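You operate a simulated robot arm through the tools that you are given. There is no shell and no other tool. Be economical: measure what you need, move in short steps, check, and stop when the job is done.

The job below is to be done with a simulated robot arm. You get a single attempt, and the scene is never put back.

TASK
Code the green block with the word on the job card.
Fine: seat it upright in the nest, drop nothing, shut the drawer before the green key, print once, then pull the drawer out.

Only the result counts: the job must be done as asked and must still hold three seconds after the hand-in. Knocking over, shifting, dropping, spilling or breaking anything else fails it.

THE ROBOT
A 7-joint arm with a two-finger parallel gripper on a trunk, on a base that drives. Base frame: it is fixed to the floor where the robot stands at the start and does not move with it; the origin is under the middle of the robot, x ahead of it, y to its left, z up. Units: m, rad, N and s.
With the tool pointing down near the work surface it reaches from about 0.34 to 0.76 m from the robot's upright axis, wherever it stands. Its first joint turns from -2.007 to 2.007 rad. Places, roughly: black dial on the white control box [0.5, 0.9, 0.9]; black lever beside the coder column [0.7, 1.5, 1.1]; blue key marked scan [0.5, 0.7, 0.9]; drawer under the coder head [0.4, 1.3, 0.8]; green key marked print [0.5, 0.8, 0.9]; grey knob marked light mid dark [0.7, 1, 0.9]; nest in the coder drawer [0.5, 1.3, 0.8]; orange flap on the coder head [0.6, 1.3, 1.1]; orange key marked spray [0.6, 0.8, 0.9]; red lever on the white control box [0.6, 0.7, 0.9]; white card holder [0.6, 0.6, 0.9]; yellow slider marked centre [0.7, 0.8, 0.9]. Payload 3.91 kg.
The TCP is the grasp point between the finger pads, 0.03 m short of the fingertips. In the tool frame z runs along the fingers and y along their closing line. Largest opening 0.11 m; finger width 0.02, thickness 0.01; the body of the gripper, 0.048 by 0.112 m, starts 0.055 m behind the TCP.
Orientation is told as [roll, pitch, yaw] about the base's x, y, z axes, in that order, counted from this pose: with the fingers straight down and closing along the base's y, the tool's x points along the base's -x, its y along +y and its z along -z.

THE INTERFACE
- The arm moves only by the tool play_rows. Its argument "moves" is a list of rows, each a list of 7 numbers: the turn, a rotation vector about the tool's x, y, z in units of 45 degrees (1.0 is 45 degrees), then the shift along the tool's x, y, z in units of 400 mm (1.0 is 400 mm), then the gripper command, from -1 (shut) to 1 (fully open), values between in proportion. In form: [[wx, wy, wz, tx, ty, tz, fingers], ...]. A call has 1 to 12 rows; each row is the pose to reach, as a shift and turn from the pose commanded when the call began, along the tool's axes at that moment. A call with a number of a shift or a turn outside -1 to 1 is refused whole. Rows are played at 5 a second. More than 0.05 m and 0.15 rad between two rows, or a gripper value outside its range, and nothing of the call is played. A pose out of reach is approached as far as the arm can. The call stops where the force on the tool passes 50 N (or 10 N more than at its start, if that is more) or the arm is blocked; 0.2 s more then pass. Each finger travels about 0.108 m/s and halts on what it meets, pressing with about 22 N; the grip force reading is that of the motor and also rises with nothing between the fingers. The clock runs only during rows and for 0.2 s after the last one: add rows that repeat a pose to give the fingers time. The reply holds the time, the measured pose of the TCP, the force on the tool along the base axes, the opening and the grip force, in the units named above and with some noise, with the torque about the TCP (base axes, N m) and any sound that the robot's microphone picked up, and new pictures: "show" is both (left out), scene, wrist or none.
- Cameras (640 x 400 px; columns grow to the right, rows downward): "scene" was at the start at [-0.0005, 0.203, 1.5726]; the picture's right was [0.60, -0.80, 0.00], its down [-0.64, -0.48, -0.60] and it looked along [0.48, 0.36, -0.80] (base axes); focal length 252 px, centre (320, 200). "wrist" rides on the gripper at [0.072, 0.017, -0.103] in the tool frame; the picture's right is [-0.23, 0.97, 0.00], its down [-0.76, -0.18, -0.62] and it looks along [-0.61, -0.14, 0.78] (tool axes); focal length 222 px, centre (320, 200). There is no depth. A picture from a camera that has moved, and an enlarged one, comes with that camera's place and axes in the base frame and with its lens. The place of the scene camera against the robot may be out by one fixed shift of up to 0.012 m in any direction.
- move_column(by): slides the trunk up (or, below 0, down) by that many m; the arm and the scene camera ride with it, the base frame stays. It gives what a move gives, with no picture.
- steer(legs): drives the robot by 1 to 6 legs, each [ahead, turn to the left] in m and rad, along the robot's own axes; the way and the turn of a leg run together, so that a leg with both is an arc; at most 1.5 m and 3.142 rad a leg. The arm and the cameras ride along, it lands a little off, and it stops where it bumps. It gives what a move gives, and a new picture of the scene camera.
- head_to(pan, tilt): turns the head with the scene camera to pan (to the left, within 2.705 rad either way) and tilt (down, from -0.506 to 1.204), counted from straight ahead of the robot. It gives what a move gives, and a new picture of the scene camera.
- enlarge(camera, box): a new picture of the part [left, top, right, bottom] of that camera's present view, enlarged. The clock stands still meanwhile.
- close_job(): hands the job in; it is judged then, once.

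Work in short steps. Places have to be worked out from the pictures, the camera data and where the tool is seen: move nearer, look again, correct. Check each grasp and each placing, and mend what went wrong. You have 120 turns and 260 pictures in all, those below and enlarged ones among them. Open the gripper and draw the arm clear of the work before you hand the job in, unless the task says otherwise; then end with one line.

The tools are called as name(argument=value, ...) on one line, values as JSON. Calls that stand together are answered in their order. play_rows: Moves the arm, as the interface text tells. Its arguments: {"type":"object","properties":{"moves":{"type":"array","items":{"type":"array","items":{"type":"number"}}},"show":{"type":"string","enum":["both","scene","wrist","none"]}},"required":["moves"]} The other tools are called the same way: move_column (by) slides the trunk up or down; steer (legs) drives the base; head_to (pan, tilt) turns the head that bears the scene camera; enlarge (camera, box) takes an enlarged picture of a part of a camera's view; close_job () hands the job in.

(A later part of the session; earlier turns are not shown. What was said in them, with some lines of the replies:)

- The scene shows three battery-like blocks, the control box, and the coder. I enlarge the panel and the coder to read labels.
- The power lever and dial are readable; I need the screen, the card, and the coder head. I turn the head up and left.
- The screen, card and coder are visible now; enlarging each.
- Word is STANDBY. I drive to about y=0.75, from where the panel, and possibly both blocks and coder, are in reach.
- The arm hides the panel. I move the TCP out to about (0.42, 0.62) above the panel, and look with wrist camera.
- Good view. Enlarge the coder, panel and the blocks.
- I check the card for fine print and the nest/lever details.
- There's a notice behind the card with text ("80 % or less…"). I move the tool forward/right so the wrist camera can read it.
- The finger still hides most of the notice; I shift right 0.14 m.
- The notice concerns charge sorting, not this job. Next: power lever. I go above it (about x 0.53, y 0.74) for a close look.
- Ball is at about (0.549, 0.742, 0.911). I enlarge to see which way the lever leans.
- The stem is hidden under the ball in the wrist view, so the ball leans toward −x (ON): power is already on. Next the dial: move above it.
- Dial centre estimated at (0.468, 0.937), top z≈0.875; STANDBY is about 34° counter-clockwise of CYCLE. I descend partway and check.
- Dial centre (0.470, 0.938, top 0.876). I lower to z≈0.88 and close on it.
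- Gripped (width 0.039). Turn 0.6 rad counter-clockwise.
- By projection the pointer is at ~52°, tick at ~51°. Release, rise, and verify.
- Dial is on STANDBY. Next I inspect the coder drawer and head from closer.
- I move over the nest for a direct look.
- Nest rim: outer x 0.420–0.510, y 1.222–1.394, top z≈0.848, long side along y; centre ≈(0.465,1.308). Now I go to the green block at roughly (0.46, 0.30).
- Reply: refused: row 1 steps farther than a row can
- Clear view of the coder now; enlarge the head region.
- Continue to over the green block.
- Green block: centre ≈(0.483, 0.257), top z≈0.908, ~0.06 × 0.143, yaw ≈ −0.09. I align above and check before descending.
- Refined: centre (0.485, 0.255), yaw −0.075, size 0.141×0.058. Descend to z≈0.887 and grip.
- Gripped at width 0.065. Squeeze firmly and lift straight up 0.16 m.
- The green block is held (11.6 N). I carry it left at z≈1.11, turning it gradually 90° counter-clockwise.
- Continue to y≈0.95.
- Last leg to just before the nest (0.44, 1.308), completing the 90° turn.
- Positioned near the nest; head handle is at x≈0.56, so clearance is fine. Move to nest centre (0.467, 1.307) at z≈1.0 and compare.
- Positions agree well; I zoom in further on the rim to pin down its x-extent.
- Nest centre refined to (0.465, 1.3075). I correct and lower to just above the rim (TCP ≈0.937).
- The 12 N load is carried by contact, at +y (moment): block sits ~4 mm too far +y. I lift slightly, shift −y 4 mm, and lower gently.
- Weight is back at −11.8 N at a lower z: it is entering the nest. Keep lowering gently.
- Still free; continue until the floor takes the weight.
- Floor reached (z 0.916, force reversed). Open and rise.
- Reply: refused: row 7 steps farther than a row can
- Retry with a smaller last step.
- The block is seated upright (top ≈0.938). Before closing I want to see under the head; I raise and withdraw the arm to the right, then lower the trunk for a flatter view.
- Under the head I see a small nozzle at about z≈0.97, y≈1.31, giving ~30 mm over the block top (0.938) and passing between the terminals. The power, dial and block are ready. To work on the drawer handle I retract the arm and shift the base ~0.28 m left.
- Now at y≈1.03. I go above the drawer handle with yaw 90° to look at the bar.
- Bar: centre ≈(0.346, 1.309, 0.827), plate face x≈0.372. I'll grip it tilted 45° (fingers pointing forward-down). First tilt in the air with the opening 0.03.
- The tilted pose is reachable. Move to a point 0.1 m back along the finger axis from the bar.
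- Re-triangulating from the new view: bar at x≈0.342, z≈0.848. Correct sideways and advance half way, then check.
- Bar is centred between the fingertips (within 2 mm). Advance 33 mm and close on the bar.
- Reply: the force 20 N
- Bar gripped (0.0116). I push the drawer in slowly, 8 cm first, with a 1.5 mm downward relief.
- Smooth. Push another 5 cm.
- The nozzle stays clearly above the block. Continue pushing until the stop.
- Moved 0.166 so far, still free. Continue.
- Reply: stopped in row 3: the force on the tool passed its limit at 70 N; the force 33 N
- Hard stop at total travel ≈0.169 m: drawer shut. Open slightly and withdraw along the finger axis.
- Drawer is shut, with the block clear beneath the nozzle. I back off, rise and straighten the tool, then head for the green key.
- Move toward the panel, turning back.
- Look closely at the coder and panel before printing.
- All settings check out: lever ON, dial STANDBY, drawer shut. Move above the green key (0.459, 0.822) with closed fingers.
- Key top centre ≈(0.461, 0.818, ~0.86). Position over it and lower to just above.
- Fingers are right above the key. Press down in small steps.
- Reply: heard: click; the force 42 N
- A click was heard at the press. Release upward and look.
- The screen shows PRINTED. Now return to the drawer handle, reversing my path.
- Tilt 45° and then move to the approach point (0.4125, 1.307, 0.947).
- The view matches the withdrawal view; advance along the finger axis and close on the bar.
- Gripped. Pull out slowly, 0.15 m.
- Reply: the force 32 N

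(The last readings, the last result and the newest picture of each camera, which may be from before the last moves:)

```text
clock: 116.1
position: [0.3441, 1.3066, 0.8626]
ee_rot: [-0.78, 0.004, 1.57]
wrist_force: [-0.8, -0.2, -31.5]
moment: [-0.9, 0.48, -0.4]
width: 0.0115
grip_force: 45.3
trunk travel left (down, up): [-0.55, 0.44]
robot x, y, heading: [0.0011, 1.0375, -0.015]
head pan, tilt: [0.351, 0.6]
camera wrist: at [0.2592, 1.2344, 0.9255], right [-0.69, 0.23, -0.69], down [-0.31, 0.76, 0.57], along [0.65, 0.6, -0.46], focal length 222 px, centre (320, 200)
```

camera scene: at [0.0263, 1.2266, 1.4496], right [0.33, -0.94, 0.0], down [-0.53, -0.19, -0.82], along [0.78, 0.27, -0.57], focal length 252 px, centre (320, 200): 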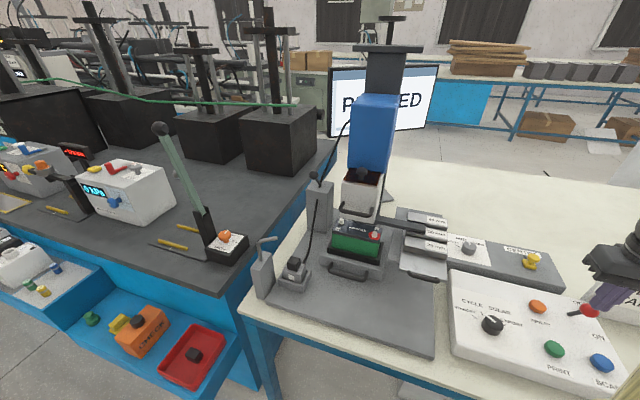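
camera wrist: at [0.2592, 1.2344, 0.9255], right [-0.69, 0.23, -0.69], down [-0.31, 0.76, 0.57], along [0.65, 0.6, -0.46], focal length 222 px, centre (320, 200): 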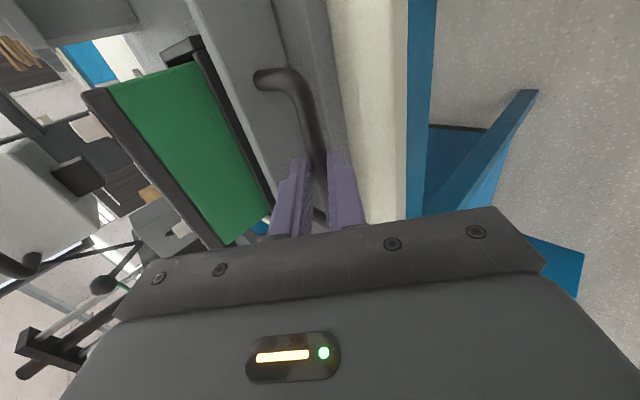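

Follows well; vertical load −31 N, so relieve 2 mm downward and finish the last ~2 cm to the open stop.

play_rows(moves=[[0, 0, 0, 0, 0.003, 0.003, -0.9], [0, 0, 0, 0, 0.015, -0.008, -0.9], [0, 0, 0, 0, 0.027, -0.02, -0.9], [0, 0, 0, 0, 0.034, -0.027, -0.9], [0, 0, 0, 0, 0.038, -0.031, -0.9], [0, 0, 0, 0, 0.042, -0.035, -0.9]], show="wrist")

```text
clock: 117.5
position: [0.3244, 1.3064, 0.8644]
ee_rot: [-0.785, -0.002, 1.568]
wrist_force: [7.7, -5.1, -5.7]
moment: [-0.77, -0.05, -0.09]
width: 0.0114
grip_force: 44.8
trunk travel left (down, up): [-0.55, 0.44]
robot x, y, heading: [-0.0019, 1.0408, -0.015]
head pan, tilt: [0.351, 0.6]
camera wrist: at [0.239, 1.2343, 0.9248], right [-0.69, 0.23, -0.69], down [-0.31, 0.76, 0.57], along [0.66, 0.61, -0.45], focal length 222 px, centre (320, 200)
```

wrist: 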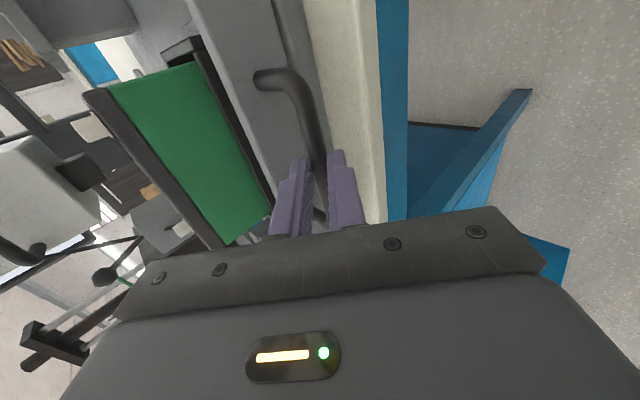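

Drawer is fully out (0.3244 vs. original 0.3266). Release and withdraw along the finger axis.

play_rows(moves=[[0, 0, 0, 0, 0, 0, -0.5], [0, 0, 0, 0, 0, 0, -0.5], [0, 0, 0, 0, 0, -0.03, -0.5], [0, 0, 0, 0, 0, -0.1, -0.5], [0, 0, 0, 0, -0.05, -0.18, -0.5], [0, 0, 0, 0, -0.13, -0.25, -0.5], [0, 0, 0, 0, -0.21, -0.32, -0.5], [0, 0, 0, 0, -0.3, -0.37, -0.5]])

```text
clock: 119.3
position: [0.3026, 1.3061, 1.0533]
ee_rot: [-0.786, -0.001, 1.572]
wrist_force: [0.1, -0.1, 0.7]
moment: [-0.02, -0.01, -0.02]
width: 0.0277
grip_force: 0.1
trunk travel left (down, up): [-0.55, 0.44]
robot x, y, heading: [0.0031, 1.0362, -0.02]
head pan, tilt: [0.351, 0.6]
camera scene: at [0.0261, 1.2267, 1.4496], right [0.33, -0.94, 0.0], down [-0.53, -0.19, -0.83], along [0.78, 0.27, -0.56], focal length 252 px, centre (320, 200)
camera wrist: at [0.2186, 1.2341, 1.1151], right [-0.69, 0.23, -0.69], down [-0.31, 0.76, 0.57], along [0.65, 0.61, -0.45], focal length 222 px, centre (320, 200)
```

scene: 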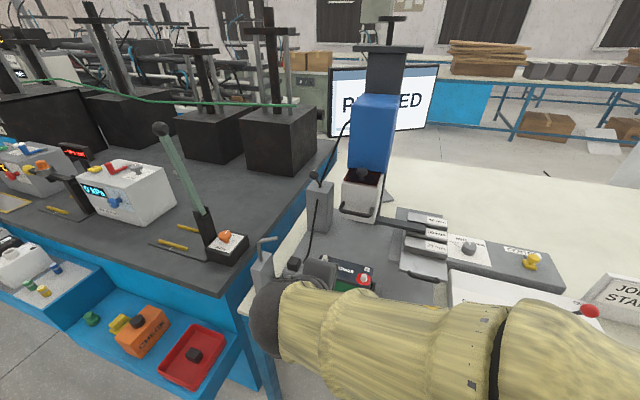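
wrist: 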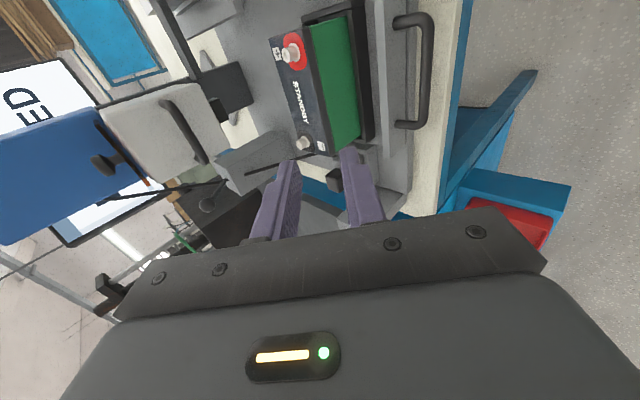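

Block reads STANDBY. I straighten the tool, open the gripper and move clear to the right.

play_rows(moves=[[-0.17, 0, 0, 0, -0.05, -0.05, 0.5], [-0.34, 0, 0, 0, -0.1, -0.1, 1], [-0.51, 0, 0, 0.05, -0.1, -0.1, 1], [-0.68, 0, 0, 0.13, -0.1, -0.1, 1], [-0.85, 0, 0, 0.22, -0.1, -0.1, 1], [-1, 0, 0, 0.3, -0.1, -0.1, 1], [-1, 0, 0, 0.3, -0.1, -0.1, 1]])

enlarge(camera="wrist", box=[150, 0, 470, 220])

```text
clock: 120.9
position: [0.302, 1.1875, 1.1101]
ee_rot: [0.003, -0.002, 1.57]
wrist_force: [-0.4, -0.1, -0.5]
moment: [0.04, 0.02, 0.01]
width: 0.1101
grip_force: 0.0
trunk travel left (down, up): [-0.55, 0.44]
robot x, y, heading: [-0.0003, 1.0375, -0.012]
head pan, tilt: [0.351, 0.6]
camera scene: at [0.0263, 1.2267, 1.4496], right [0.33, -0.94, 0.0], down [-0.53, -0.19, -0.82], along [0.78, 0.27, -0.57], focal length 252 px, centre (320, 200)
camera wrist: at [0.2857, 1.1159, 1.2127], right [-0.97, 0.23, 0.0], down [0.18, 0.76, 0.62], along [0.14, 0.61, -0.78], focal length 222 px, centre (320, 200)
```

scene: 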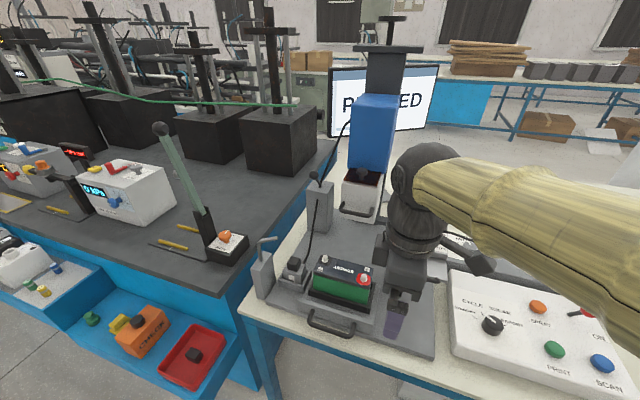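
wrist: 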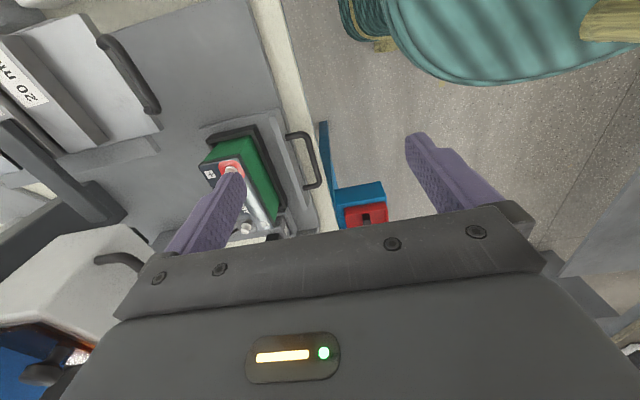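

```text
1.82 times, centred on (310, 110) of wrist
camera zoom: at [0.2857, 1.1159, 1.2127], right [-0.97, 0.23, 0.0], down [0.18, 0.76, 0.62], along [0.14, 0.61, -0.78], focal length 404 px, centre (338, 364)
```

zoom: 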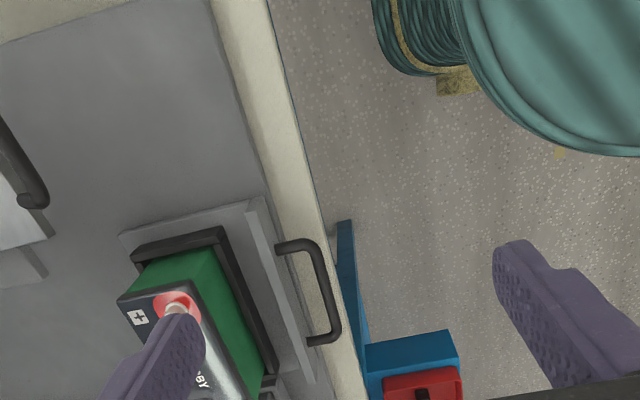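

Check the print, then draw the arm a bit further away.

enlarge(camera="scene", box=[290, 240, 390, 340])

play_rows(moves=[[0, 0, 0, 0.1, 0, -0.05, 1], [0, 0, 0, 0.2, 0, -0.1, 1], [0, 0, 0, 0.3, 0, -0.1, 1], [0, 0, 0, 0.4, 0, -0.1, 1]], show="scene")

```text
4.00 times, centred on (340, 290) of scene
camera zoom: at [0.0263, 1.2267, 1.4496], right [0.33, -0.94, 0.0], down [-0.53, -0.19, -0.82], along [0.78, 0.27, -0.57], focal length 1007 px, centre (240, -160)
```

zoom: 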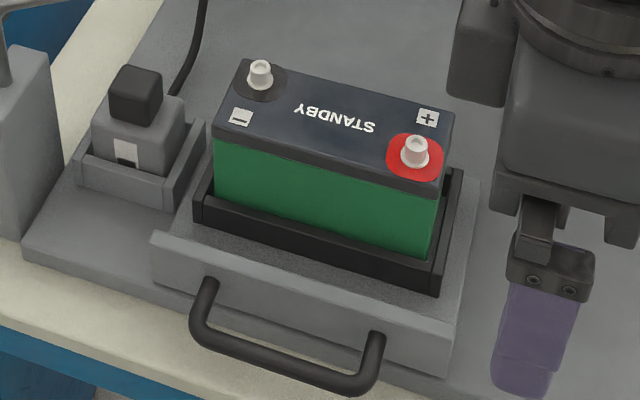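

```text
clock: 121.9
position: [0.3034, 1.0272, 1.1489]
ee_rot: [0.0, 0.001, 1.57]
wrist_force: [0.0, 0.5, 0.1]
moment: [-0.02, 0.02, 0.01]
width: 0.11
grip_force: 0.0
trunk travel left (down, up): [-0.55, 0.44]
robot x, y, heading: [0.0031, 1.0379, -0.011]
head pan, tilt: [0.351, 0.6]
camera scene: at [0.0262, 1.2264, 1.4497], right [0.33, -0.94, 0.0], down [-0.53, -0.19, -0.83], along [0.78, 0.27, -0.56], focal length 252 px, centre (320, 200)
```

scene: 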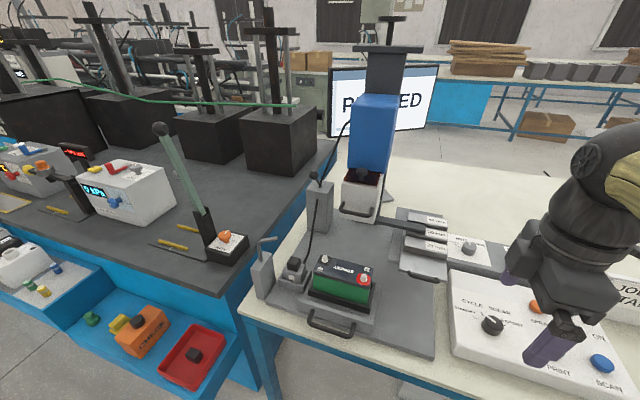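

The block reads STANDBY cleanly, it sits upright in the pulled-out nest, and the arm is clear with the gripper open. I hand in.

close_job()

```text
The job is handed in.
```

The green block is coded STANDBY from a single print and sits upright in the nest, with the drawer pulled out and the arm clear; nothing was dropped or knocked.
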